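You operate a simulated robot arm through the tools that you are given. There is no shell and no other tool.

You are at the controls of a simulated robot arm. One attempt, no reset.

TASK
Share out the cassettes on the grey bench top. At the end: the blue cassette from the grey bench top is on top of the brown parts box on the grey bench top; the green cassette from the grey bench top is on top of the white flat tin; the black sleeve stands on top of the block six; the grey pin five stands on top of the orange chill pad; whatever was shut is shut again. Leave all else as you found it, and nothing knocked over.

The check looks at the end state, three seconds after you hand in, the way a careful person would. Anything else that was tipped, shoved, dropped, spilled or broken makes it a failure.

THE ROBOT
A 6-joint arm with a two-finger parallel gripper, fixed in place. Base frame: the origin is at the foot of the arm, x ahead of it, y to its left, z up; the work surface is at about z = 0. Readings come in m, degrees, newtons and seconds.
With the tool pointing down near the work surface it reaches from about 0.18 to 0.46 m from the base axis. Its first joint turns from -70.0 to 70.0 degrees. Payload 1.9 kg.
The TCP is the grasp point between the finger pads, 0.023 m short of the fingertips. In the tool frame z runs along the fingers and y along their closing line. Largest opening 0.094 m; finger width 0.038, thickness 0.01; the body of the gripper, 0.054 by 0.096 m, starts 0.039 m behind the TCP.
Orientation is that of the tool frame in the base frame, as a unit quaternion [x, y, z, w]. With the fingers straight down and closing along the base's y, the tool's x points along the base's -x, its y along +y and its z along -z.

THE INTERFACE
- The arm moves only by the tool jog_arm. Its argument "deltas" is a list of rows, each a list of 6 numbers: the shift along the base's x, y, z in units of 100 mm (1.0 is 100 mm), then the turn, a rotation vector about the base's x, y, z in units of 180 degrees (1.0 is 180 degrees). In form: [[dx, dy, dz, rx, ry, rz], ...]. A call has 1 to 20 rows; each row is the pose to reach, as a shift and turn from the pose commanded when the call began. "jaw" is the gripper command, from -1 (fully open) to 1 (shut), values between in proportion, set as the call begins (left out, the last holds). A call with a number of a shift or a turn outside -1 to 1 is refused whole. Each row takes 0.2 s and may step no farther than 0.05 m and 8.6 degrees from the row before; otherwise, or with a gripper value out of range, the whole call is refused. A pose out of reach is approached as far as the arm can. The call stops where the force on the tool passes 40 N (or 10 N more than at its start, if that is more) or the arm is blocked; 0.2 s more then pass. The fingers move at their own pace (about 0.108 m/s each) and stop on an object; they squeeze with about 27 N. The grip force told is the motor's: it shows also when the fingers shut on nothing. Time passes only in rows, and 0.2 s behind the last, so rows that repeat a pose let the fingers close. The reply holds the time, the measured pose of the TCP, the force on the tool along the base axes, the opening and the grip force, in the units named above and with some noise, with the torque about the TCP (base axes, N m) and any sound that the robot's microphone picked up.
- Cameras (640 x 400 px; columns grow to the right, rows downward): "scene" is fixed at [0.0679, 0.3506, 0.4289]; the picture's right is [-0.39, -0.92, 0.00], its down [-0.59, 0.25, -0.77] and it looks along [0.71, -0.30, -0.64] (base axes); focal length 214 px, centre (320, 200). "wrist" rides on the gripper at [0.086, 0.016, -0.075] in the tool frame; the picture's right is [-0.18, 0.98, 0.00], its down [-0.58, -0.11, -0.81] and it looks along [-0.79, -0.15, 0.59] (tool axes); focal length 243 px, centre (320, 200). There is no depth. A picture from a camera that has moved, and an enlarged one, comes with that camera's place and axes in the base frame and with its lens. The place of the scene camera against the robot may be out by one fixed shift of up to 0.025 m in any direction.
- snapshot(camera): a new picture of that camera. The clock stands still meanwhile.
- inspect(camera, box): a new picture of the part [left, top, right, bottom] of that camera's present view, enlarged. The clock stands still meanwhile.
- close_job(): hands the job in; it is judged then, once.

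Places have to be worked out from the pictures, the camera data and where the tool is seen. Open the gripper and draw the arm clear of the work before you hand the job in, unless the task says otherwise.

The tools are called after "Request:" as name(argument=value, ...) on one line, values as JSON. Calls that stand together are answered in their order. jog_arm: Moves the arm, as the interface text tells. Its arguments: {"type":"object","properties":{"deltas":{"type":"array","items":{"type":"array","items":{"type":"number"}}},"jaw":{"type":"number"}},"required":["deltas"]} The other tools are called the same way: snapshot (camera) takes a picture; inspect (camera, box) takes an enlarged picture of a part of a camera's view; close_job () hands the job in.

At the start:

```text
clock: 0.0
tcp_pos: [0.314, 0.0851, 0.3281]
tool_rot: [0.0, 1.0, 0.002, 0.0]
contact_force: [0.3, 0.2, -0.3]
ft_torque: [0.0, 0.03, 0.02]
width: 0.0942
gripper_force: 0.1
```

scene: 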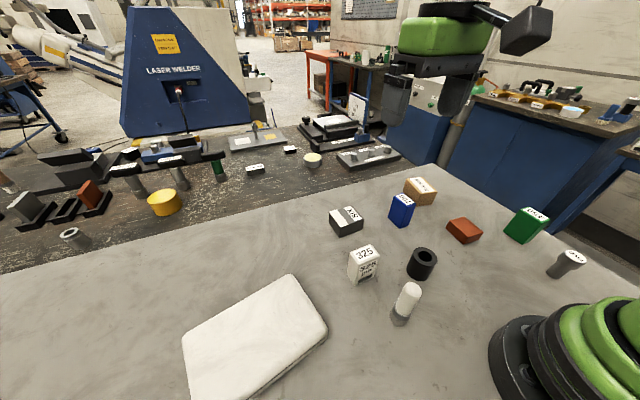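
wrist: 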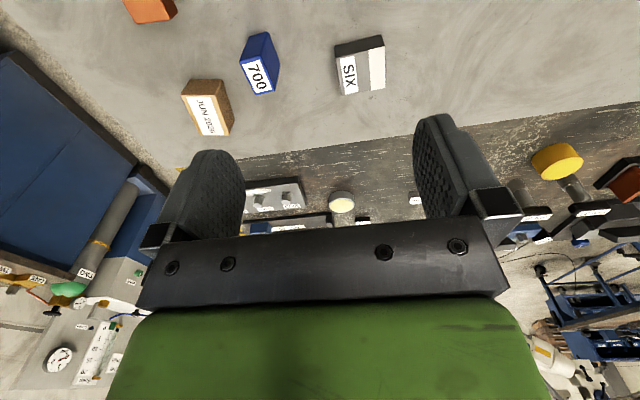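

I start by looking closely at the bench objects in the scene camera to identify them.

Request:
inspect(camera="scene", box=[300, 160, 460, 260])

Request:
inspect(camera="scene", box=[440, 180, 600, 280])

Request:
inspect(camera="scene", box=[320, 230, 480, 330])

Request:
inspect(camera="scene", box=[160, 250, 400, 400])

Request:
inspect(camera="scene", box=[0, 120, 240, 270])

Request:
inspect(camera="scene", box=[200, 80, 440, 230])

```text
4.00 times, centred on (380, 210) of scene
camera zoom: at [0.0679, 0.3506, 0.4289], right [-0.39, -0.92, 0.0], down [-0.59, 0.25, -0.77], along [0.71, -0.3, -0.64], focal length 858 px, centre (80, 160)
```

zoom: 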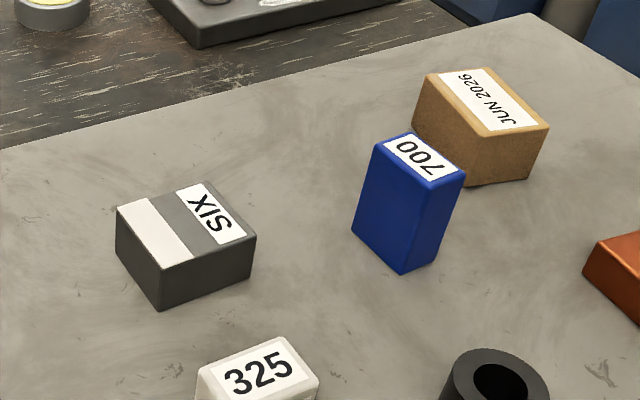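

```text
4.00 times, centred on (520, 230) of scene
camera zoom: at [0.0679, 0.3506, 0.4289], right [-0.39, -0.92, 0.0], down [-0.59, 0.25, -0.77], along [0.71, -0.3, -0.64], focal length 858 px, centre (-480, 80)
```

zoom: 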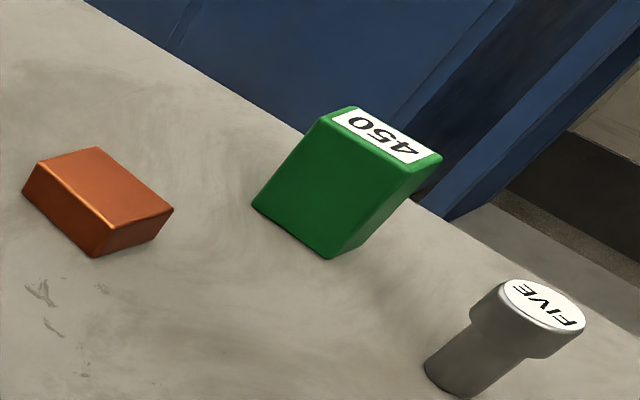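

```text
4.00 times, centred on (400, 280) of scene
camera zoom: at [0.0679, 0.3506, 0.4289], right [-0.39, -0.92, 0.0], down [-0.59, 0.25, -0.77], along [0.71, -0.3, -0.64], focal length 858 px, centre (0, -120)
```

zoom: 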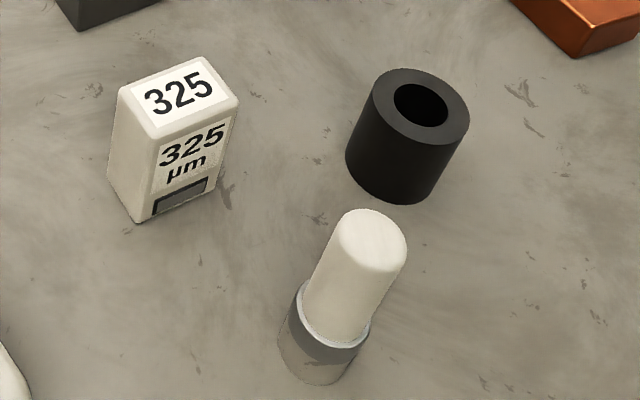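

```text
2.67 times, centred on (280, 325) of scene
camera zoom: at [0.0679, 0.3506, 0.4289], right [-0.39, -0.92, 0.0], down [-0.59, 0.25, -0.77], along [0.71, -0.3, -0.64], focal length 572 px, centre (427, -133)
```

zoom: 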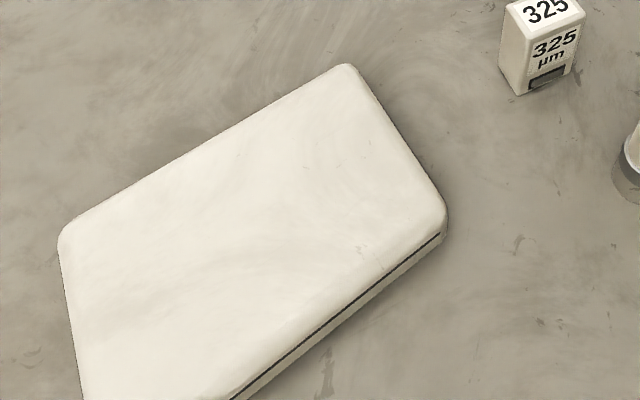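

```text
2.67 times, centred on (120, 195) of scene
camera zoom: at [0.0679, 0.3506, 0.4289], right [-0.39, -0.92, 0.0], down [-0.59, 0.25, -0.77], along [0.71, -0.3, -0.64], focal length 572 px, centre (853, 213)
```

zoom: 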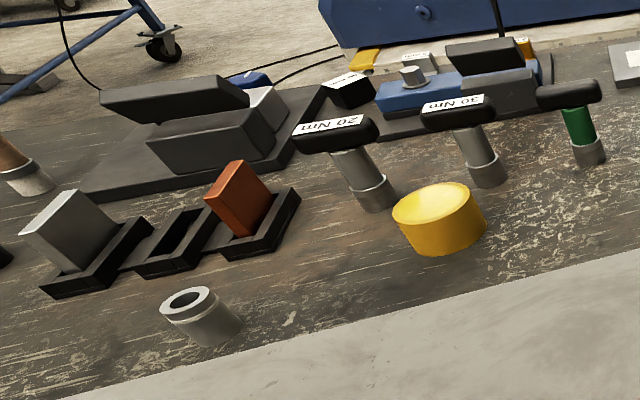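

```text
2.67 times, centred on (320, 155) of scene
camera zoom: at [0.0679, 0.3506, 0.4289], right [-0.39, -0.92, 0.0], down [-0.59, 0.25, -0.77], along [0.71, -0.3, -0.64], focal length 572 px, centre (320, 320)
```

zoom: 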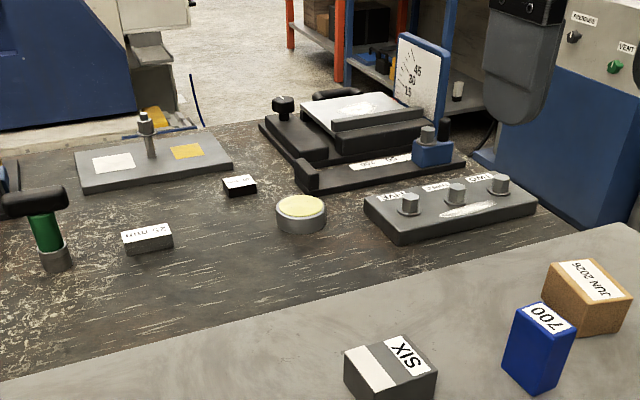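

The pictures give rough places (scene camera): sleeve ≈(0.228, 0.044), block SIX ≈(0.414, 0.128), blue ≈(0.370, -0.012), brown box ≈(0.43, -0.14), pad ≈(0.271, -0.142), green ≈(0.21, -0.26), pin ≈(0.104, -0.218), tin near end ≈(0.25, 0.32). I move toward a spot above the sleeve for a closer wrist view.

Request:
jog_arm(deltas=[[-0.22, -0.1, -0.25, 0, 0, 0], [-0.44, -0.2, -0.5, 0, 0, 0], [-0.66, -0.3, -0.75, 0, 0, 0], [-0.88, -0.4, -1.0, 0, 0, 0]], jaw=-1)

```text
clock: 1.0
tcp_pos: [0.2255, 0.0462, 0.2276]
tool_rot: [0.0, 1.0, 0.002, 0.001]
contact_force: [0.4, -0.6, -0.1]
ft_torque: [0.02, 0.03, -0.03]
width: 0.0941
gripper_force: 0.1
```

The arm tracks well. I take a wrist picture here before going lower.

Request:
snapshot(camera="wrist")

Request:
snapshot(camera="scene")

```text
taken
camera wrist: at [0.1396, 0.0615, 0.2998], right [0.19, 0.98, 0.0], down [0.58, -0.11, 0.81], along [0.79, -0.15, -0.59], focal length 243 px, centre (320, 200)
```

wrist: 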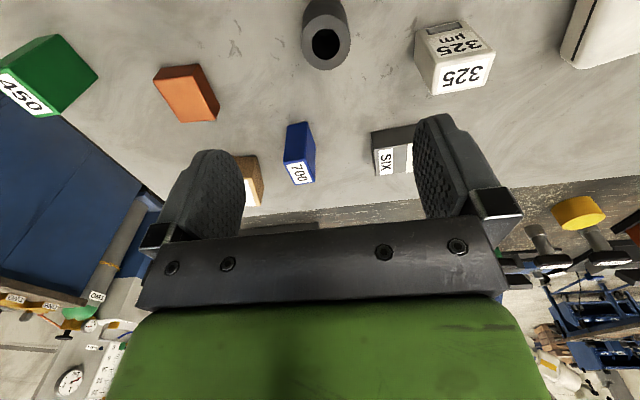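

```text
taken
```

scene: 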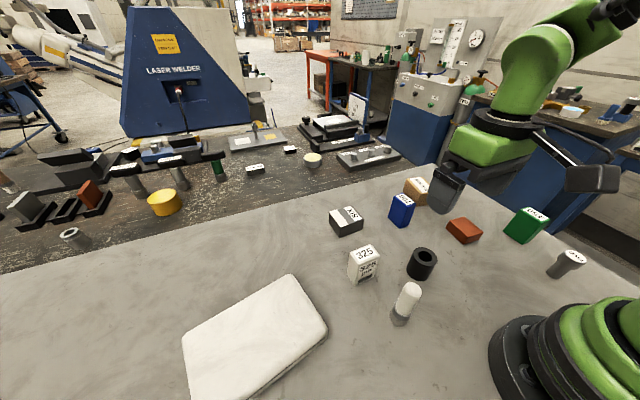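

The wrist view puts the sleeve's top at about (0.239, 0.050), a little off the scene estimate. I go down to about z = 0.13 above it and look again.

Request:
jog_arm(deltas=[[0.06, 0.02, -0.33, 0, 0, 0], [0.12, 0.03, -0.66, 0, 0, 0], [0.12, 0.03, -0.98, 0, 0, 0]])

Request:
snapshot(camera="wrist")

```text
clock: 1.8
tcp_pos: [0.2409, 0.0493, 0.1328]
tool_rot: [0.001, 1.0, 0.0, 0.0]
contact_force: [-0.1, 1.1, -0.7]
ft_torque: [-0.03, 0.01, -0.01]
width: 0.0941
gripper_force: 0.0
```

```text
taken
camera wrist: at [0.1536, 0.0639, 0.2038], right [0.19, 0.98, 0.0], down [0.58, -0.11, 0.81], along [0.79, -0.15, -0.59], focal length 243 px, centre (320, 200)
```

wrist: 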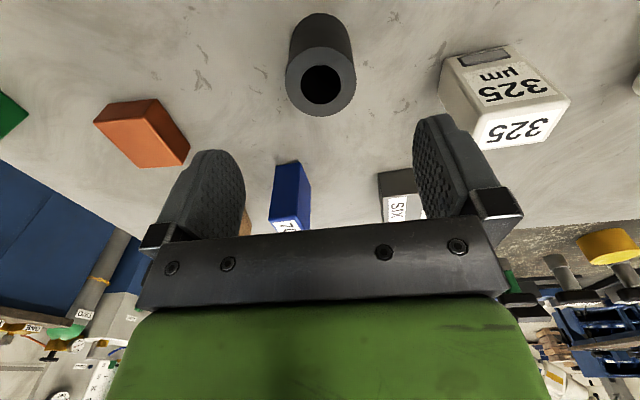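

The sleeve is between the fingers. I enlarge it to measure its height and width.

Request:
inspect(camera="wrist", box=[240, 0, 400, 130])

Request:
inspect(camera="scene", box=[360, 230, 470, 300])

```text
3.08 times, centred on (320, 65) of wrist
camera zoom: at [0.1536, 0.0639, 0.2038], right [0.19, 0.98, 0.0], down [0.58, -0.11, 0.81], along [0.79, -0.15, -0.59], focal length 746 px, centre (320, 615)
```

zoom: 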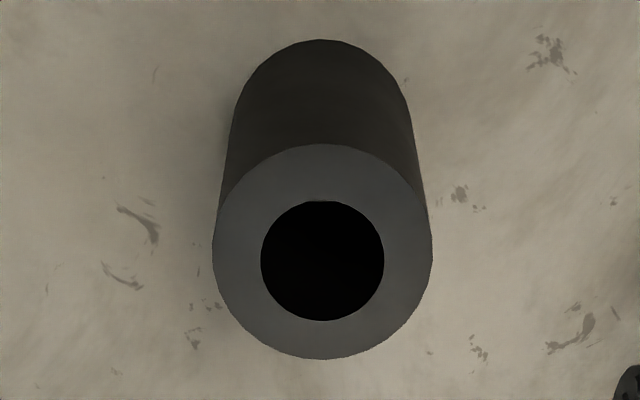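

```text
5.71 times, centred on (415, 265) of scene
camera zoom: at [0.0679, 0.3506, 0.4289], right [-0.39, -0.92, 0.0], down [-0.59, 0.25, -0.77], along [0.71, -0.3, -0.64], focal length 1226 px, centre (-223, -171)
```

zoom: 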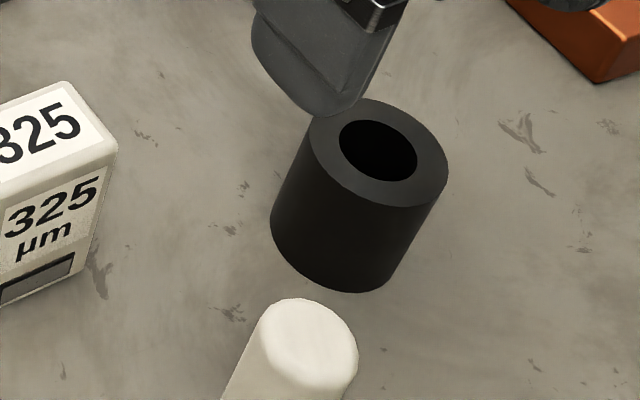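

Measured from both ends of the sleeve: centre (0.2285, 0.050), diameter about 0.043, height about 0.06. I go straight down over it to z ≈ 0.036 with open fingers.

Request:
jog_arm(deltas=[[-0.1, 0.01, 0, 0, 0, 0], [-0.1, 0.01, -0.25, 0, 0, 0], [-0.1, 0.01, -0.5, 0, 0, 0], [-0.1, 0.01, -0.7, 0, 0, 0], [-0.1, 0.01, -0.85, 0, 0, 0], [-0.1, 0.01, -0.94, 0, 0, 0]])

Request:
snapshot(camera="wrist")

```text
clock: 3.2
tcp_pos: [0.2296, 0.0498, 0.035]
tool_rot: [0.0, 1.0, 0.001, -0.001]
contact_force: [-0.9, -0.2, 0.7]
ft_torque: [0.05, -0.01, 0.0]
width: 0.0941
gripper_force: 0.2
```

```text
taken
camera wrist: at [0.142, 0.0649, 0.1073], right [0.18, 0.98, 0.0], down [0.58, -0.11, 0.81], along [0.79, -0.15, -0.59], focal length 243 px, centre (320, 200)
```

wrist: 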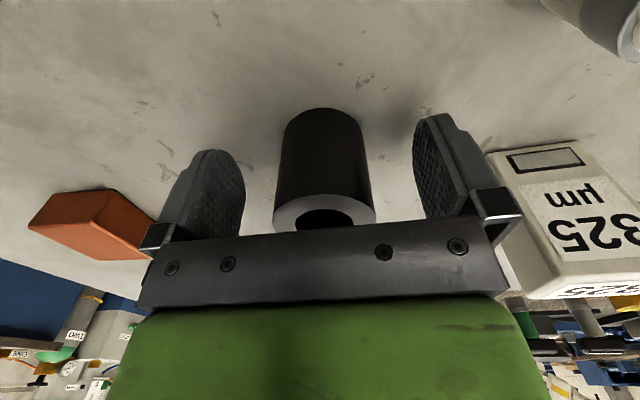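

The sleeve is centred between the pads with nothing touching. I close the gripper here.

Request:
jog_arm(deltas=[[0, 0, 0, 0, 0, 0], [0, 0, 0, 0, 0, 0], [0, 0, 0, 0, 0, 0], [0, 0, 0, 0, 0, 0]], jaw=1)

```text
clock: 4.2
tcp_pos: [0.2283, 0.0496, 0.0359]
tool_rot: [0.0, 1.0, 0.001, 0.0]
contact_force: [-0.3, 0.4, -0.4]
ft_torque: [0.01, 0.07, 0.01]
width: 0.0455
gripper_force: 27.2
```

The sleeve is held (width 0.0455 m, 27 N). I lift straight up, first slowly.

Request:
jog_arm(deltas=[[0, 0, 0.1, 0, 0, 0], [0, 0, 0.3, 0, 0, 0], [0, 0, 0.6, 0, 0, 0], [0, 0, 1.0, 0, 0, 0]])

Request:
jog_arm(deltas=[[0.2, 0, 0.2, 0, 0, 0], [0.4, 0, 0.4, 0, 0, 0], [0.6, 0, 0.6, 0, 0, 0], [0.8, -0.1, 0.65, 0, 0, 0]])

Request:
snapshot(camera="wrist")

```text
clock: 5.2
tcp_pos: [0.2285, 0.0497, 0.1372]
tool_rot: [0.0, 1.0, 0.0, 0.0]
contact_force: [0.0, 0.2, -3.3]
ft_torque: [0.03, 0.04, 0.01]
width: 0.0456
gripper_force: 26.5
```

```text
clock: 6.2
tcp_pos: [0.3093, 0.0386, 0.2005]
tool_rot: [0.0, 1.0, 0.001, 0.0]
contact_force: [-0.3, -0.5, -3.6]
ft_torque: [0.01, 0.03, 0.0]
width: 0.0457
gripper_force: 27.3
```

```text
taken
camera wrist: at [0.2218, 0.0541, 0.2736], right [0.18, 0.98, 0.0], down [0.58, -0.11, 0.81], along [0.79, -0.15, -0.59], focal length 243 px, centre (320, 200)
```

wrist: 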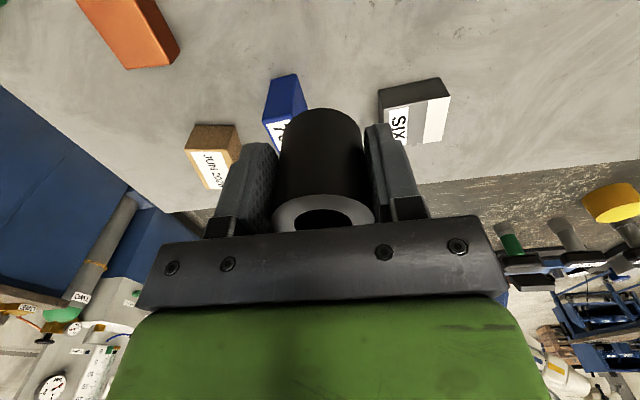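

The sleeve hangs upright in the grip. I enlarge the block SIX and the brown box, which are in sight beside the fingers.

Request:
inspect(camera="wrist", box=[360, 60, 480, 160])

Request:
inspect(camera="wrist", box=[160, 50, 320, 210])

```text
4.00 times, centred on (420, 110) of wrist
camera zoom: at [0.2218, 0.0541, 0.2736], right [0.18, 0.98, 0.0], down [0.58, -0.11, 0.81], along [0.79, -0.15, -0.59], focal length 970 px, centre (-80, 560)
```

zoom: 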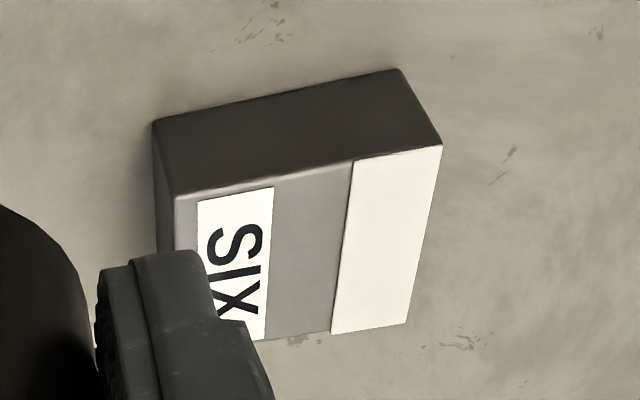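

```text
2.50 times, centred on (240, 130) of wrist
camera zoom: at [0.2218, 0.0541, 0.2736], right [0.18, 0.98, 0.0], down [0.58, -0.11, 0.81], along [0.79, -0.15, -0.59], focal length 606 px, centre (520, 375)
```

zoom: 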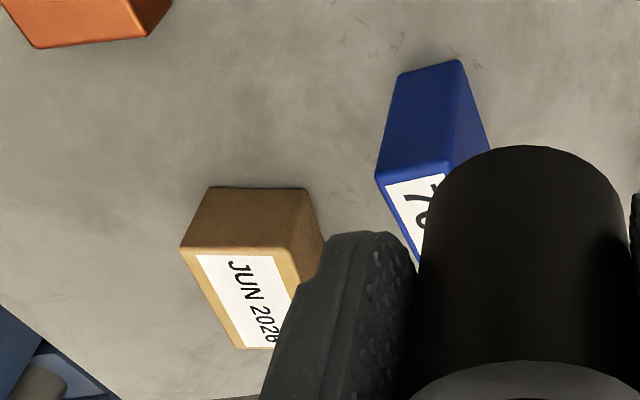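

Block SIX from this view: top corners give centre (0.415, 0.129), height ≈ 0.0395, about 0.060 × 0.068 across; this agrees with the scene camera. I carry the sleeve to above its middle.

Request:
jog_arm(deltas=[[0.25, 0.22, 0, 0, 0, 0], [0.5, 0.45, 0, 0, 0, 0], [0.75, 0.68, 0, 0, 0, 0], [1.0, 0.9, -0.1, 0, 0, 0], [1.0, 0.9, -0.5, 0, 0, 0]])

Request:
snapshot(camera="wrist")

Request:
snapshot(camera="scene")

```text
clock: 7.4
tcp_pos: [0.4103, 0.1288, 0.1493]
tool_rot: [0.0, 1.0, 0.001, 0.0]
contact_force: [-0.3, -0.6, -3.8]
ft_torque: [0.01, 0.02, 0.01]
width: 0.0453
gripper_force: 27.5
```

```text
taken
camera wrist: at [0.3224, 0.1447, 0.222], right [0.18, 0.98, 0.0], down [0.58, -0.11, 0.81], along [0.79, -0.15, -0.59], focal length 243 px, centre (320, 200)
```

wrist: 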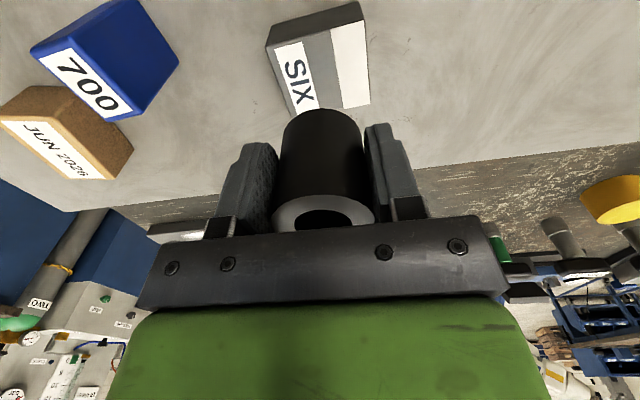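

```text
taken
```

scene: 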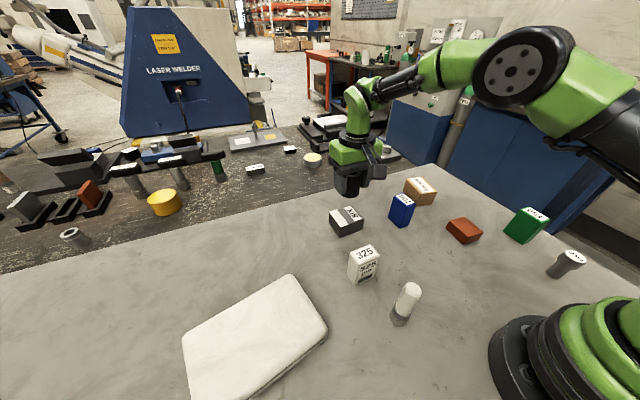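

A second look gives SIX's centre as (0.4147, 0.130). The sleeve's bottom is at about z = 0.115, so I need about 0.075 m of descent; I shift a bit forward and stop short first.

Request:
jog_arm(deltas=[[0.06, 0.01, 0, 0, 0, 0], [0.06, 0.01, -0.2, 0, 0, 0], [0.06, 0.01, -0.4, 0, 0, 0], [0.06, 0.01, -0.55, 0, 0, 0], [0.06, 0.01, -0.66, 0, 0, 0], [0.06, 0.01, -0.7, 0, 0, 0]])

Request:
inspect(camera="scene", box=[300, 140, 420, 260])

Request:
snapshot(camera="wrist")

```text
clock: 8.8
tcp_pos: [0.4154, 0.1313, 0.0796]
tool_rot: [0.0, 1.0, 0.001, 0.0]
contact_force: [-0.2, -1.1, -3.1]
ft_torque: [0.02, 0.03, -0.02]
width: 0.0457
gripper_force: 27.3
```

```text
3.33 times, centred on (360, 200) of scene
camera zoom: at [0.0679, 0.3506, 0.4289], right [-0.39, -0.92, 0.0], down [-0.59, 0.25, -0.77], along [0.71, -0.3, -0.64], focal length 715 px, centre (187, 200)
```

zoom: 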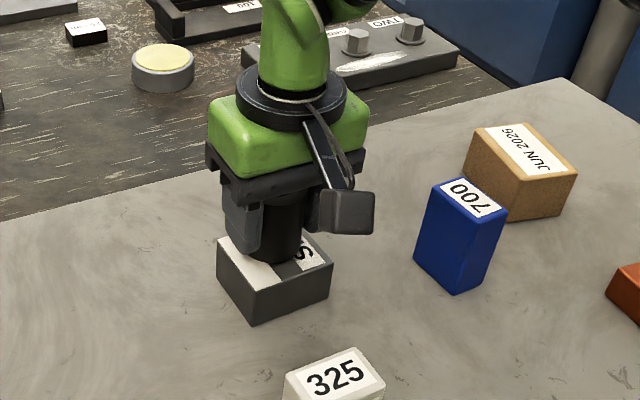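

```text
taken
camera wrist: at [0.3281, 0.1467, 0.1524], right [0.18, 0.98, 0.0], down [0.58, -0.11, 0.81], along [0.79, -0.15, -0.59], focal length 243 px, centre (320, 200)
```

wrist: 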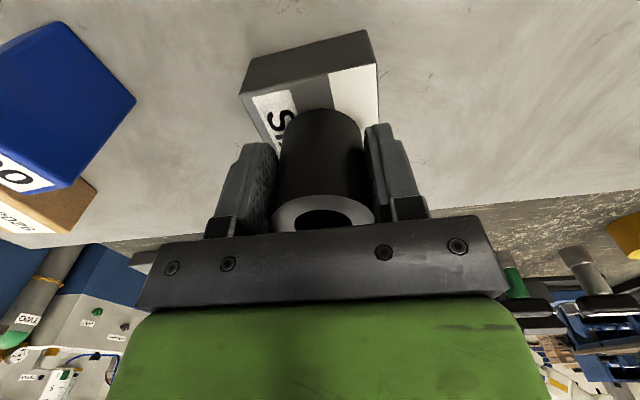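

The sleeve is over the block's middle with a gap of about 4–5 mm left. I lower it in small steps and watch the force.

Request:
jog_arm(deltas=[[0, 0, -0.015, 0, 0, 0], [0, 0, -0.03, 0, 0, 0], [0, 0, -0.04, 0, 0, 0]])

```text
clock: 9.6
tcp_pos: [0.4149, 0.1316, 0.0775]
tool_rot: [0.0, 1.0, 0.001, 0.0]
contact_force: [0.7, 0.7, -3.2]
ft_torque: [0.0, 0.04, 0.01]
width: 0.0455
gripper_force: 26.9
```

No contact yet (force still the sleeve's weight). I lower another 2 mm in steps.

Request:
jog_arm(deltas=[[0, 0, -0.01, 0, 0, 0], [0, 0, -0.02, 0, 0, 0]])

```text
clock: 10.2
tcp_pos: [0.4142, 0.1305, 0.075]
tool_rot: [0.001, 1.0, 0.001, 0.001]
contact_force: [-3.0, -1.3, 5.2]
ft_torque: [-0.25, 0.07, -0.06]
width: 0.0455
gripper_force: 27.9
```

Contact: the force turned from -3 N to +5 N. The sleeve rests on the block; I open the fingers a little and wait.

Request:
jog_arm(deltas=[[0, 0, 0, 0, 0, 0], [0, 0, 0, 0, 0, 0], [0, 0, 0, 0, 0, 0]], jaw=-0.4)

Request:
snapshot(camera="wrist")

```text
clock: 11.0
tcp_pos: [0.4153, 0.1298, 0.0752]
tool_rot: [-0.001, 1.0, 0.001, 0.0]
contact_force: [-0.1, -0.1, 0.7]
ft_torque: [0.02, 0.02, 0.01]
width: 0.0658
gripper_force: 0.1
```

```text
taken
camera wrist: at [0.3277, 0.1458, 0.147], right [0.18, 0.98, 0.0], down [0.58, -0.11, 0.81], along [0.79, -0.15, -0.59], focal length 243 px, centre (320, 200)
```

wrist: 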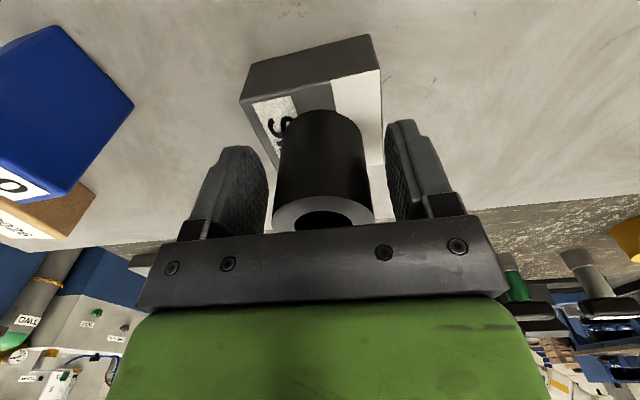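

The fingers are free of the sleeve on both sides. I lift straight up and check.

Request:
jog_arm(deltas=[[0, 0, 0.15, 0, 0, 0], [0, 0, 0.4, 0, 0, 0], [0, 0, 0.7, 0, 0, 0], [0, 0, 1.0, 0, 0, 0]])

Request:
jog_arm(deltas=[[-0.2, -0.3, 0, 0, 0, 0], [-0.4, -0.6, 0, 0, 0, 0], [-0.6, -0.85, 0.1, 0, 0, 0], [-0.8, -1.0, 0.1, 0, 0, 0]], jaw=-1)

Request:
snapshot(camera="wrist")

Request:
snapshot(camera="scene")

```text
clock: 12.0
tcp_pos: [0.4151, 0.1326, 0.1747]
tool_rot: [0.0, 1.0, 0.001, -0.001]
contact_force: [-0.4, 0.3, 0.9]
ft_torque: [0.04, -0.03, 0.0]
width: 0.0659
gripper_force: 0.0
```

```text
clock: 13.0
tcp_pos: [0.3331, 0.0302, 0.1852]
tool_rot: [-0.001, 1.0, 0.001, 0.0]
contact_force: [-0.4, -0.1, 0.2]
ft_torque: [0.03, 0.0, 0.0]
width: 0.094
gripper_force: 0.2
```

```text
taken
camera wrist: at [0.2464, 0.0462, 0.2569], right [0.18, 0.98, 0.0], down [0.58, -0.11, 0.81], along [0.79, -0.15, -0.59], focal length 243 px, centre (320, 200)
```

wrist: 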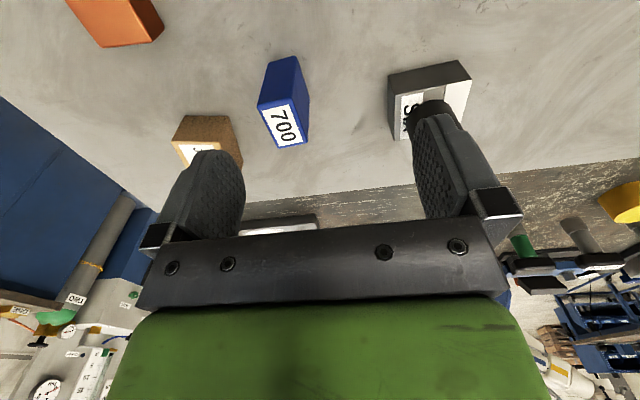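

```text
taken
```

scene: 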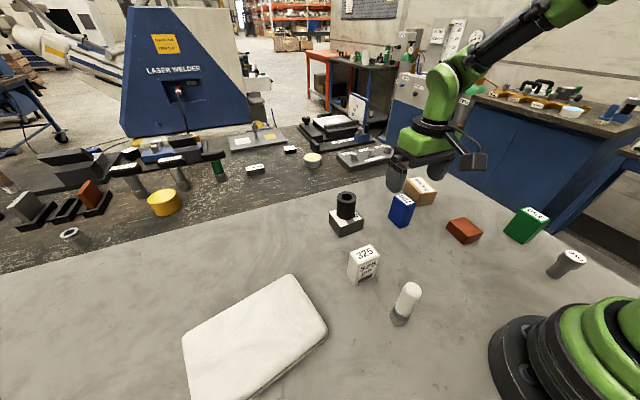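

The sleeve stands on block SIX. Next the blue cassette: I enlarge the blue cassette, brown box and pad in the wrist view to measure them, and the sleeve in the scene view to confirm.

Request:
inspect(camera="wrist", box=[160, 30, 320, 190])

Request:
inspect(camera="scene", box=[310, 160, 450, 260])

```text
2.50 times, centred on (240, 110) of wrist
camera zoom: at [0.2464, 0.0462, 0.2569], right [0.18, 0.98, 0.0], down [0.58, -0.11, 0.81], along [0.79, -0.15, -0.59], focal length 606 px, centre (520, 425)
```

zoom: 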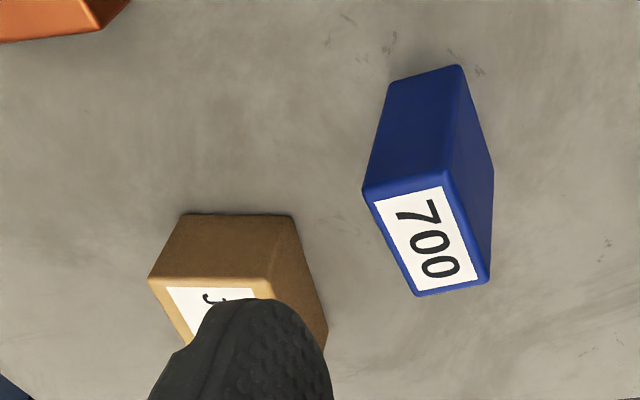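

```text
4.00 times, centred on (380, 210) of scene
camera zoom: at [0.0679, 0.3506, 0.4289], right [-0.39, -0.92, 0.0], down [-0.59, 0.25, -0.77], along [0.71, -0.3, -0.64], focal length 858 px, centre (80, 160)
```

zoom: 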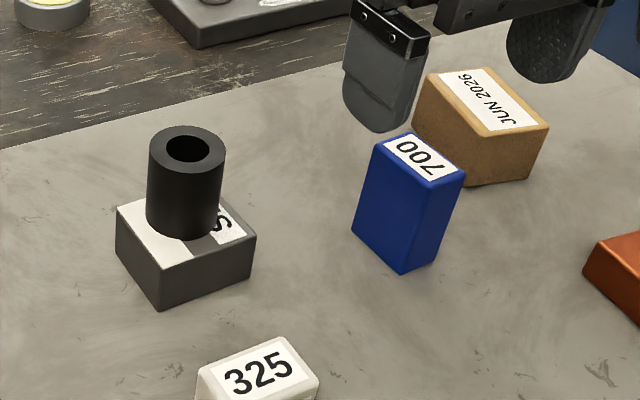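

The sleeve stands well. Measured blue cassette: centre (0.374, -0.011), ~0.045 × 0.032, height ~0.074, turned about +3°. Brown box: centre ~(0.435, -0.130), ~0.079 × 0.053, height ~0.047, turned about -11°. I hover above the blue one, turned by 3°.

Request:
jog_arm(deltas=[[0.2, -0.2, 0, 0, 0, 0.008], [0.4, -0.41, 0, 0, 0, 0.017], [0.4, -0.41, -0.3, 0, 0, 0.017], [0.4, -0.41, -0.5, 0, 0, 0.017]], jaw=-1)

Request:
snapshot(camera="wrist")

```text
clock: 14.0
tcp_pos: [0.3737, -0.0109, 0.1364]
tool_rot: [-0.025, 1.0, 0.001, 0.0]
contact_force: [-0.2, 0.1, -0.2]
ft_torque: [0.02, -0.01, 0.03]
width: 0.094
gripper_force: 0.0
```

```text
taken
camera wrist: at [0.2856, 0.0, 0.2087], right [0.13, 0.99, 0.0], down [0.59, -0.08, 0.81], along [0.8, -0.11, -0.59], focal length 243 px, centre (320, 200)
```

wrist: 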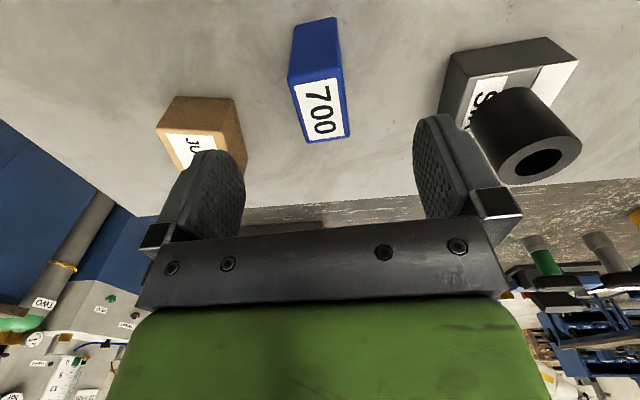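

The view confirms blue centre ≈ (0.3755, -0.011), square with the fingers. I descend around it to z ≈ 0.05.

Request:
jog_arm(deltas=[[0.02, 0, -0.2, 0, 0, 0], [0.02, 0, -0.4, 0, 0, 0], [0.02, 0, -0.6, 0, 0, 0], [0.02, 0, -0.75, 0, 0, 0], [0.02, 0, -0.85, 0, 0, 0]])

Request:
snapshot(camera="wrist")

```text
clock: 15.2
tcp_pos: [0.3757, -0.0098, 0.0521]
tool_rot: [-0.026, 1.0, 0.001, 0.0]
contact_force: [0.3, -0.5, 0.1]
ft_torque: [0.0, 0.01, 0.01]
width: 0.0942
gripper_force: 0.0
```

```text
taken
camera wrist: at [0.2884, 0.0012, 0.1227], right [0.13, 0.99, 0.0], down [0.59, -0.08, 0.81], along [0.8, -0.11, -0.59], focal length 243 px, centre (320, 200)
```

wrist: 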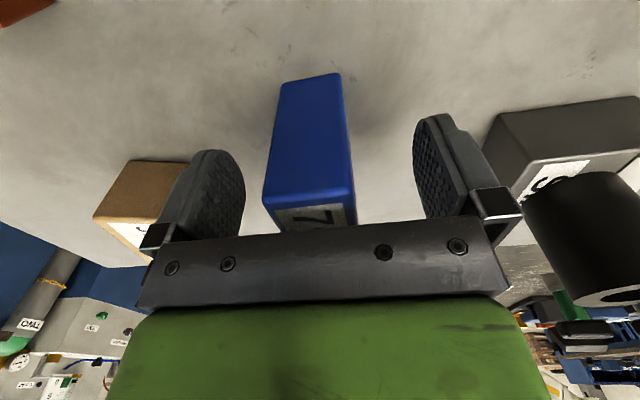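

The cassette is between the pads and the gripper body is clear of its top. I close.

Request:
jog_arm(deltas=[[0, 0, 0, 0, 0, 0], [0, 0, 0, 0, 0, 0], [0, 0, 0, 0, 0, 0], [0, 0, 0, 0, 0, 0]], jaw=1)

Request:
jog_arm(deltas=[[0, 0, 0.1, 0, 0, 0], [0, 0, 0.3, 0, 0, 0], [0, 0, 0.6, 0, 0, 0], [0, 0, 0.9, 0, 0, 0]])

Request:
snapshot(camera="wrist")

```text
clock: 16.2
tcp_pos: [0.3757, -0.0104, 0.0522]
tool_rot: [-0.026, 1.0, 0.0, 0.0]
contact_force: [-0.2, -0.8, -0.2]
ft_torque: [-0.01, 0.02, -0.03]
width: 0.0318
gripper_force: 27.1
```

```text
clock: 17.2
tcp_pos: [0.3772, -0.0098, 0.14]
tool_rot: [-0.026, 1.0, 0.001, 0.0]
contact_force: [0.0, 0.4, -1.7]
ft_torque: [0.01, 0.02, -0.03]
width: 0.0318
gripper_force: 26.8
```

```text
taken
camera wrist: at [0.2903, 0.0002, 0.2115], right [0.13, 0.99, 0.0], down [0.59, -0.08, 0.81], along [0.8, -0.11, -0.59], focal length 243 px, centre (320, 200)
```

wrist: 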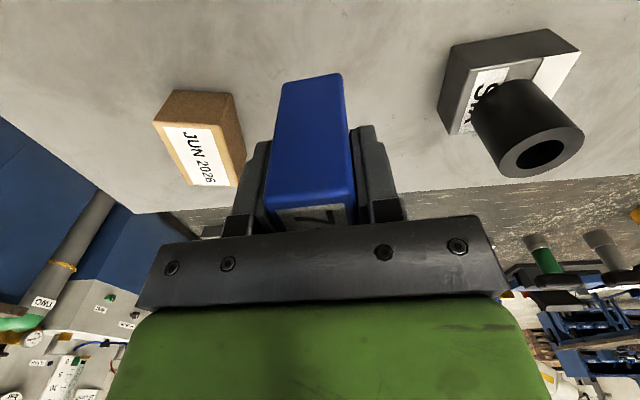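

The blue cassette is held (0.0318 m wide). The whole brown box top is now in view, so I enlarge it for a better measure.

Request:
inspect(camera="wrist", box=[130, 70, 270, 200])

```text
3.08 times, centred on (200, 135) of wrist
camera zoom: at [0.2903, 0.0002, 0.2115], right [0.13, 0.99, 0.0], down [0.59, -0.08, 0.81], along [0.8, -0.11, -0.59], focal length 746 px, centre (689, 400)
```

zoom: 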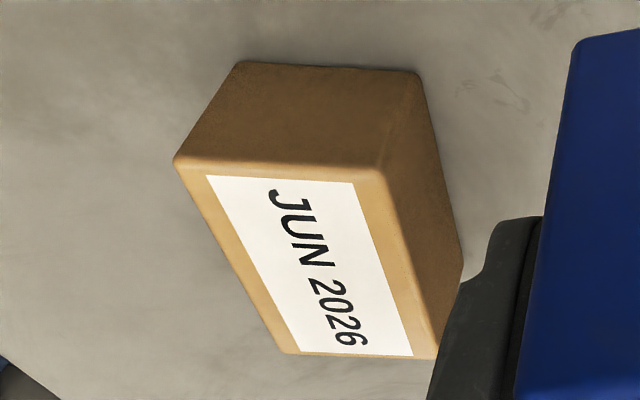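

Brown box centre ≈ (0.4345, -0.131), height ≈ 0.0466, turned about -12°. I carry the blue cassette over it, turning 15° to line up, at the present height (cassette bottom ≈ 0.09).

Request:
jog_arm(deltas=[[0.1, -0.25, 0, 0, 0, -0.02], [0.2, -0.5, 0, 0, 0, -0.04], [0.3, -0.75, 0, 0, 0, -0.06], [0.4, -0.95, 0, 0, 0, -0.083]])

Request:
jog_arm(deltas=[[0.07, -0.12, 0, 0, 0, 0], [0.14, -0.25, 0, 0, 0, 0], [0.14, -0.25, 0, 0, 0, 0]])

Request:
snapshot(camera="wrist")

Request:
snapshot(camera="scene")

```text
clock: 18.2
tcp_pos: [0.4178, -0.1049, 0.1412]
tool_rot: [0.105, 0.994, 0.001, 0.0]
contact_force: [-0.3, 0.7, -1.8]
ft_torque: [-0.01, 0.02, -0.03]
width: 0.0319
gripper_force: 27.1
```

```text
clock: 19.0
tcp_pos: [0.4309, -0.1297, 0.141]
tool_rot: [0.104, 0.995, 0.001, 0.0]
contact_force: [0.0, -0.5, -1.2]
ft_torque: [0.0, -0.03, 0.01]
width: 0.0318
gripper_force: 27.1
```

```text
taken
camera wrist: at [0.3489, -0.0975, 0.2126], right [0.38, 0.92, 0.0], down [0.55, -0.23, 0.81], along [0.75, -0.31, -0.59], focal length 243 px, centre (320, 200)
```

wrist: 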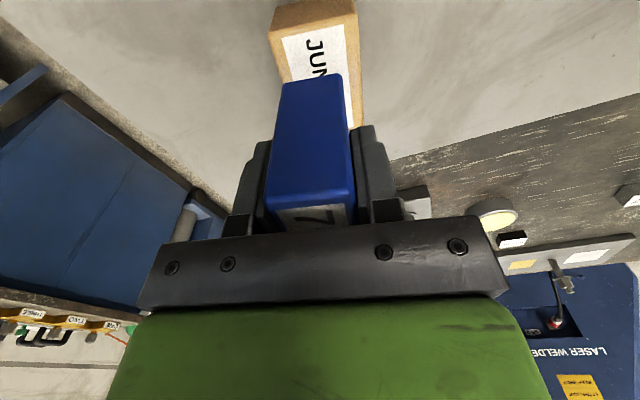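

```text
taken
```

scene: 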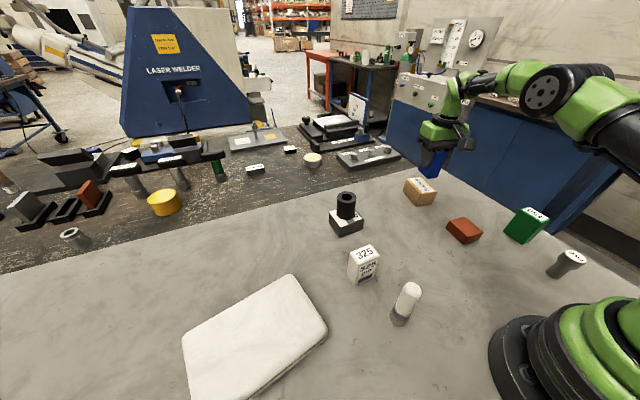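

The cassette is lined up above the box. I lower to about 5 mm above its top and look.

Request:
jog_arm(deltas=[[0, 0, -0.15, 0, 0, 0], [0, 0, -0.28, 0, 0, 0], [0, 0, -0.37, 0, 0, 0]])

Request:
snapshot(camera="wrist")

Request:
inspect(camera="scene", box=[370, 120, 490, 220])

```text
clock: 19.8
tcp_pos: [0.4307, -0.131, 0.1023]
tool_rot: [0.104, 0.995, 0.001, 0.0]
contact_force: [-0.4, -0.4, -2.6]
ft_torque: [0.02, 0.0, 0.02]
width: 0.0318
gripper_force: 27.2
```

```text
taken
camera wrist: at [0.3487, -0.098, 0.1744], right [0.38, 0.92, 0.0], down [0.55, -0.23, 0.81], along [0.75, -0.31, -0.59], focal length 243 px, centre (320, 200)
```

wrist: 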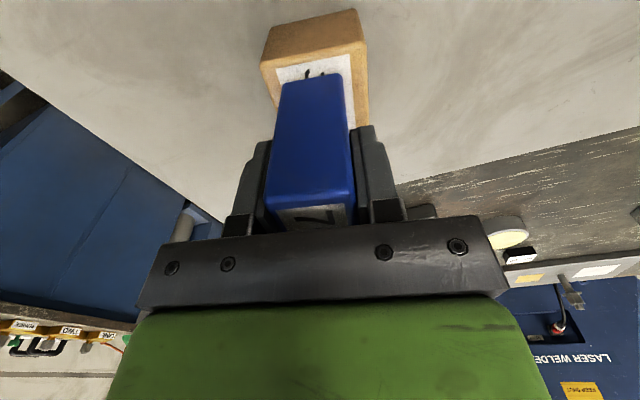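

```text
4.00 times, centred on (430, 170) of scene
camera zoom: at [0.0679, 0.3506, 0.4289], right [-0.39, -0.92, 0.0], down [-0.59, 0.25, -0.77], along [0.71, -0.3, -0.64], focal length 858 px, centre (-120, 320)
```

zoom: 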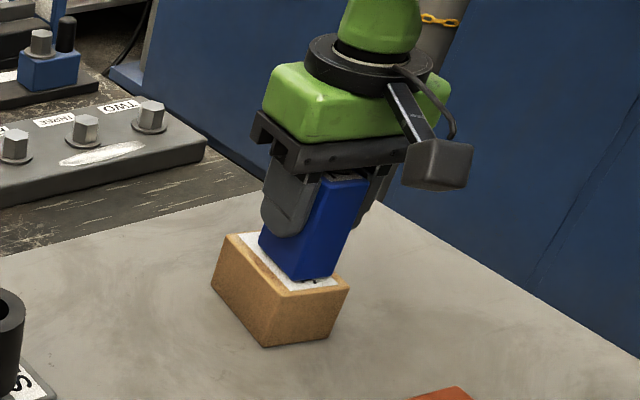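

It sits centred over the box with a small gap. I lower in 1–1.5 mm steps.

Request:
jog_arm(deltas=[[0, 0, -0.015, 0, 0, 0], [0, 0, -0.03, 0, 0, 0], [0, 0, -0.045, 0, 0, 0]])

```text
clock: 20.6
tcp_pos: [0.4307, -0.1309, 0.1]
tool_rot: [0.105, 0.994, 0.0, 0.003]
contact_force: [-3.2, 0.0, 23.3]
ft_torque: [-0.03, 0.17, -0.06]
width: 0.0319
gripper_force: 27.1
```

Firm contact already (23 N), so the top is a bit higher than I judged. I back up 1.5 mm to take the load off.

Request:
jog_arm(deltas=[[0, 0, 0.01, 0, 0, 0], [0, 0, 0.015, 0, 0, 0]])

```text
clock: 21.2
tcp_pos: [0.431, -0.1308, 0.0995]
tool_rot: [0.104, 0.995, 0.0, 0.001]
contact_force: [4.5, -3.5, 13.8]
ft_torque: [-0.27, -0.58, -0.07]
width: 0.0318
gripper_force: 26.8
```

Still 14 N. I raise another 1 mm.

Request:
jog_arm(deltas=[[0, 0, 0.01, 0, 0, 0], [0, 0, 0.01, 0, 0, 0]])

```text
clock: 21.8
tcp_pos: [0.4305, -0.13, 0.101]
tool_rot: [0.103, 0.995, 0.001, -0.003]
contact_force: [-1.1, -2.3, 3.6]
ft_torque: [-0.19, -0.06, -0.09]
width: 0.0318
gripper_force: 27.1
```

The load is down to about 4 N, resting lightly. I open the fingers a bit to release.

Request:
jog_arm(deltas=[[0, 0, 0, 0, 0, 0], [0, 0, 0, 0, 0, 0], [0, 0, 0, 0, 0, 0]], jaw=-0.1)

Request:
snapshot(camera="wrist")

Request:
inspect(camera="scene", box=[370, 120, 490, 220])

```text
clock: 22.6
tcp_pos: [0.4311, -0.1309, 0.0999]
tool_rot: [0.104, 0.995, 0.0, 0.001]
contact_force: [0.1, 0.1, 0.7]
ft_torque: [-0.01, -0.02, 0.0]
width: 0.0517
gripper_force: 0.1
```

```text
taken
camera wrist: at [0.3493, -0.0971, 0.1731], right [0.38, 0.92, 0.0], down [0.55, -0.23, 0.81], along [0.74, -0.31, -0.59], focal length 243 px, centre (320, 200)
```

wrist: 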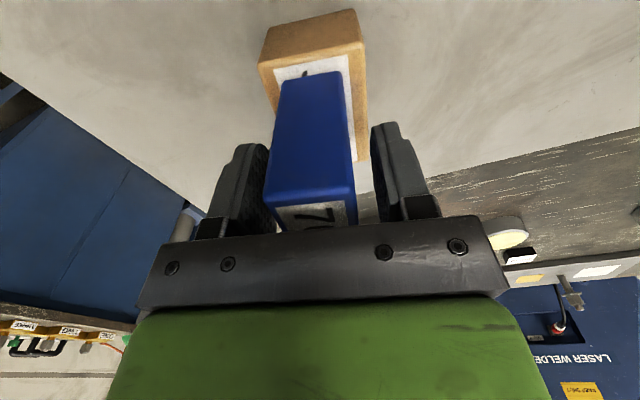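

```text
4.00 times, centred on (430, 170) of scene
camera zoom: at [0.0679, 0.3506, 0.4289], right [-0.39, -0.92, 0.0], down [-0.59, 0.25, -0.77], along [0.71, -0.3, -0.64], focal length 858 px, centre (-120, 320)
```

zoom: 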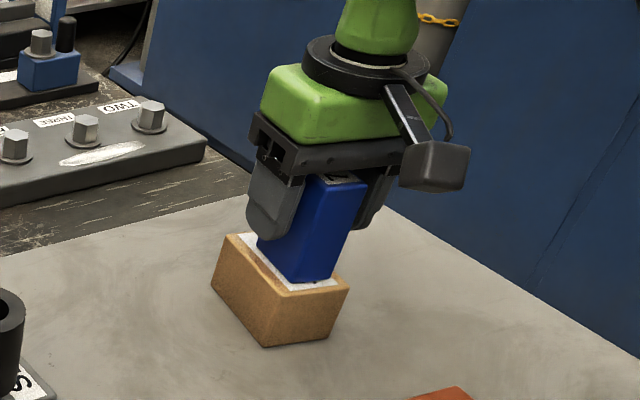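

The cassette stands free on the box. I lift straight up, then view.

Request:
jog_arm(deltas=[[0, 0, 0.1, 0, 0, 0], [0, 0, 0.3, 0, 0, 0], [0, 0, 0.6, 0, 0, 0], [0, 0, 0.95, 0, 0, 0]])

Request:
inspect(camera="scene", box=[320, 120, 500, 250])

```text
clock: 23.6
tcp_pos: [0.4295, -0.1298, 0.1983]
tool_rot: [0.104, 0.995, 0.0, 0.0]
contact_force: [0.9, -0.4, 0.4]
ft_torque: [0.04, 0.02, 0.01]
width: 0.0516
gripper_force: 0.0
```

```text
3.08 times, centred on (410, 185) of scene
camera zoom: at [0.0679, 0.3506, 0.4289], right [-0.39, -0.92, 0.0], down [-0.59, 0.25, -0.77], along [0.71, -0.3, -0.64], focal length 660 px, centre (43, 246)
```

zoom: 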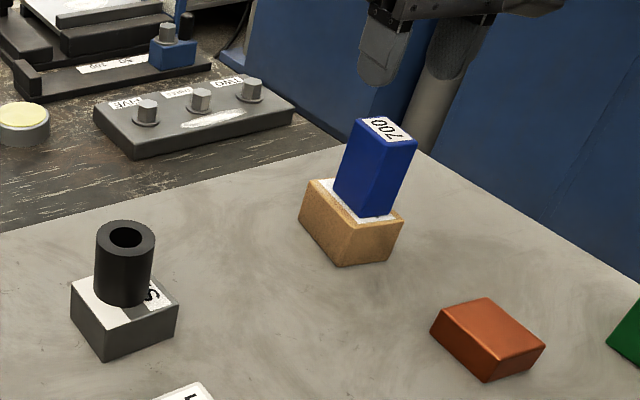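

Blue stands on the box, sleeve on the block. Now I go toward the green cassette at a safe height (z ≈ 0.2), turning back to yaw 0.

Request:
jog_arm(deltas=[[-0.25, -0.1, 0, 0, 0, 0.02], [-0.5, -0.2, 0, 0, 0, 0.04], [-0.75, -0.3, 0, 0, 0, 0.055], [-1.0, -0.4, 0, 0, 0, 0.066]], jaw=-1)

Request:
jog_arm(deltas=[[-0.25, -0.2, 0, 0, 0, 0], [-0.5, -0.4, 0, 0, 0, 0], [-0.75, -0.6, 0, 0, 0, 0], [-1.0, -0.8, 0, 0, 0, 0]])

Request:
snapshot(camera="wrist")

Request:
snapshot(camera="scene")

```text
clock: 24.6
tcp_pos: [0.3285, -0.1712, 0.1948]
tool_rot: [0.0, 1.0, 0.001, 0.0]
contact_force: [-0.1, -0.7, 0.5]
ft_torque: [0.01, 0.03, -0.01]
width: 0.0939
gripper_force: 0.0
```

```text
clock: 25.6
tcp_pos: [0.2296, -0.2515, 0.1965]
tool_rot: [-0.001, 1.0, 0.002, 0.0]
contact_force: [0.5, 1.0, 0.2]
ft_torque: [0.01, 0.02, -0.02]
width: 0.0939
gripper_force: 0.0
```

```text
taken
camera wrist: at [0.1424, -0.2357, 0.2687], right [0.18, 0.98, 0.0], down [0.58, -0.11, 0.81], along [0.79, -0.15, -0.59], focal length 243 px, centre (320, 200)
```

wrist: 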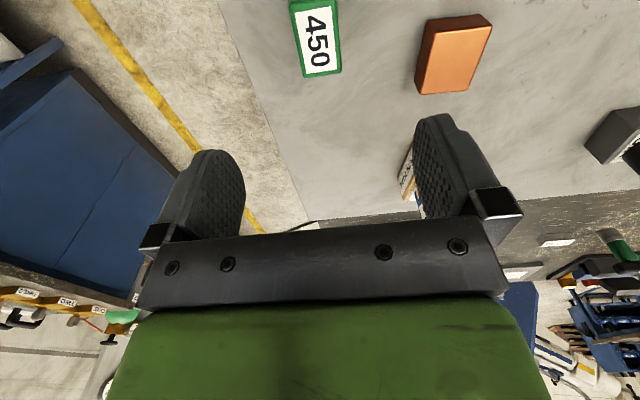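

```text
taken
```

scene: 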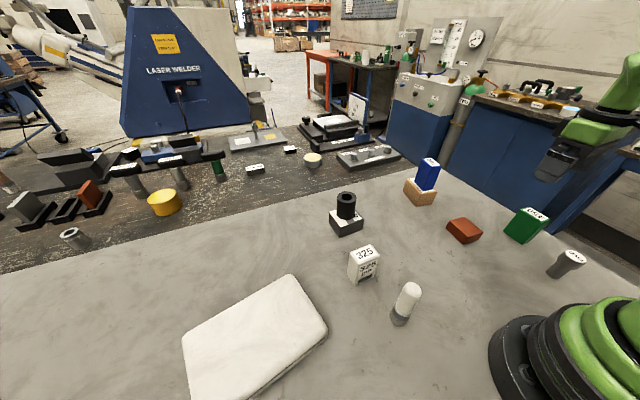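

Green and the orange pad are both in view. I enlarge both.

Request:
inspect(camera="wrist", box=[400, 0, 510, 110])

Request:
inspect(camera="wrist", box=[270, 0, 370, 100])

```text
3.64 times, centred on (455, 55) of wrist
camera zoom: at [0.1424, -0.2357, 0.2687], right [0.18, 0.98, 0.0], down [0.58, -0.11, 0.81], along [0.79, -0.15, -0.59], focal length 882 px, centre (-171, 727)
```

zoom: 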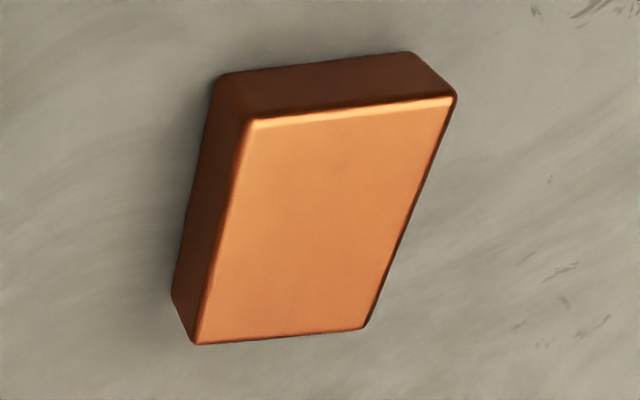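

```text
4.00 times, centred on (320, 50) of wrist
camera zoom: at [0.1424, -0.2357, 0.2687], right [0.18, 0.98, 0.0], down [0.58, -0.11, 0.81], along [0.79, -0.15, -0.59], focal length 970 px, centre (320, 800)
```

zoom: 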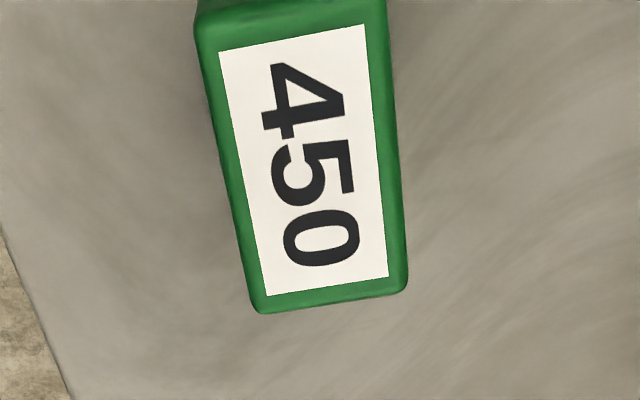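

Pad: centre (0.274, -0.1315), ~0.057 × 0.047, height ~0.028, turned about -5°. For green I need its height, so I move a little back and lower for a second view.

Request:
jog_arm(deltas=[[-0.15, 0, -0.2, 0, 0, 0], [-0.3, 0, -0.45, 0, 0, 0]])

Request:
snapshot(camera="wrist")

Request:
inspect(camera="wrist", box=[250, 0, 390, 130])

```text
clock: 26.2
tcp_pos: [0.1996, -0.2483, 0.1535]
tool_rot: [0.002, 1.0, 0.001, 0.0]
contact_force: [0.3, 0.1, 0.2]
ft_torque: [-0.02, 0.02, 0.02]
width: 0.0942
gripper_force: 0.1
```

```text
taken
camera wrist: at [0.1134, -0.2333, 0.2247], right [0.18, 0.98, 0.0], down [0.58, -0.11, 0.81], along [0.79, -0.15, -0.59], focal length 243 px, centre (320, 200)
```

wrist: 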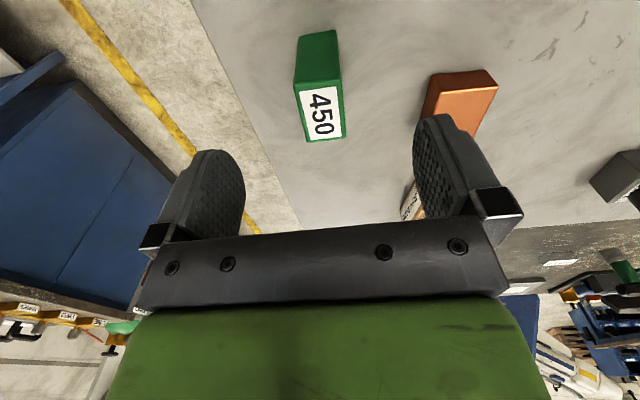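

```text
3.08 times, centred on (320, 65) of wrist
camera zoom: at [0.1134, -0.2333, 0.2247], right [0.18, 0.98, 0.0], down [0.58, -0.11, 0.81], along [0.79, -0.15, -0.59], focal length 746 px, centre (320, 615)
```

zoom: 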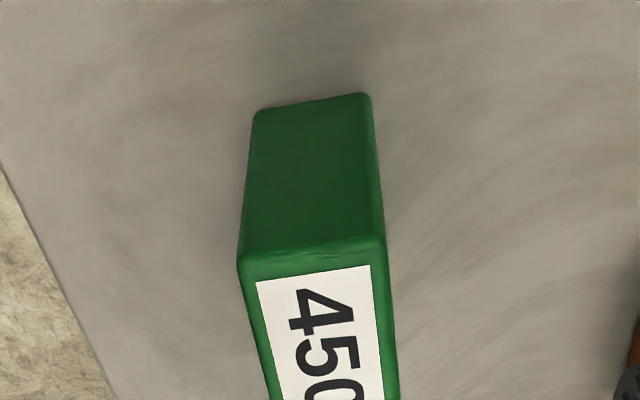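

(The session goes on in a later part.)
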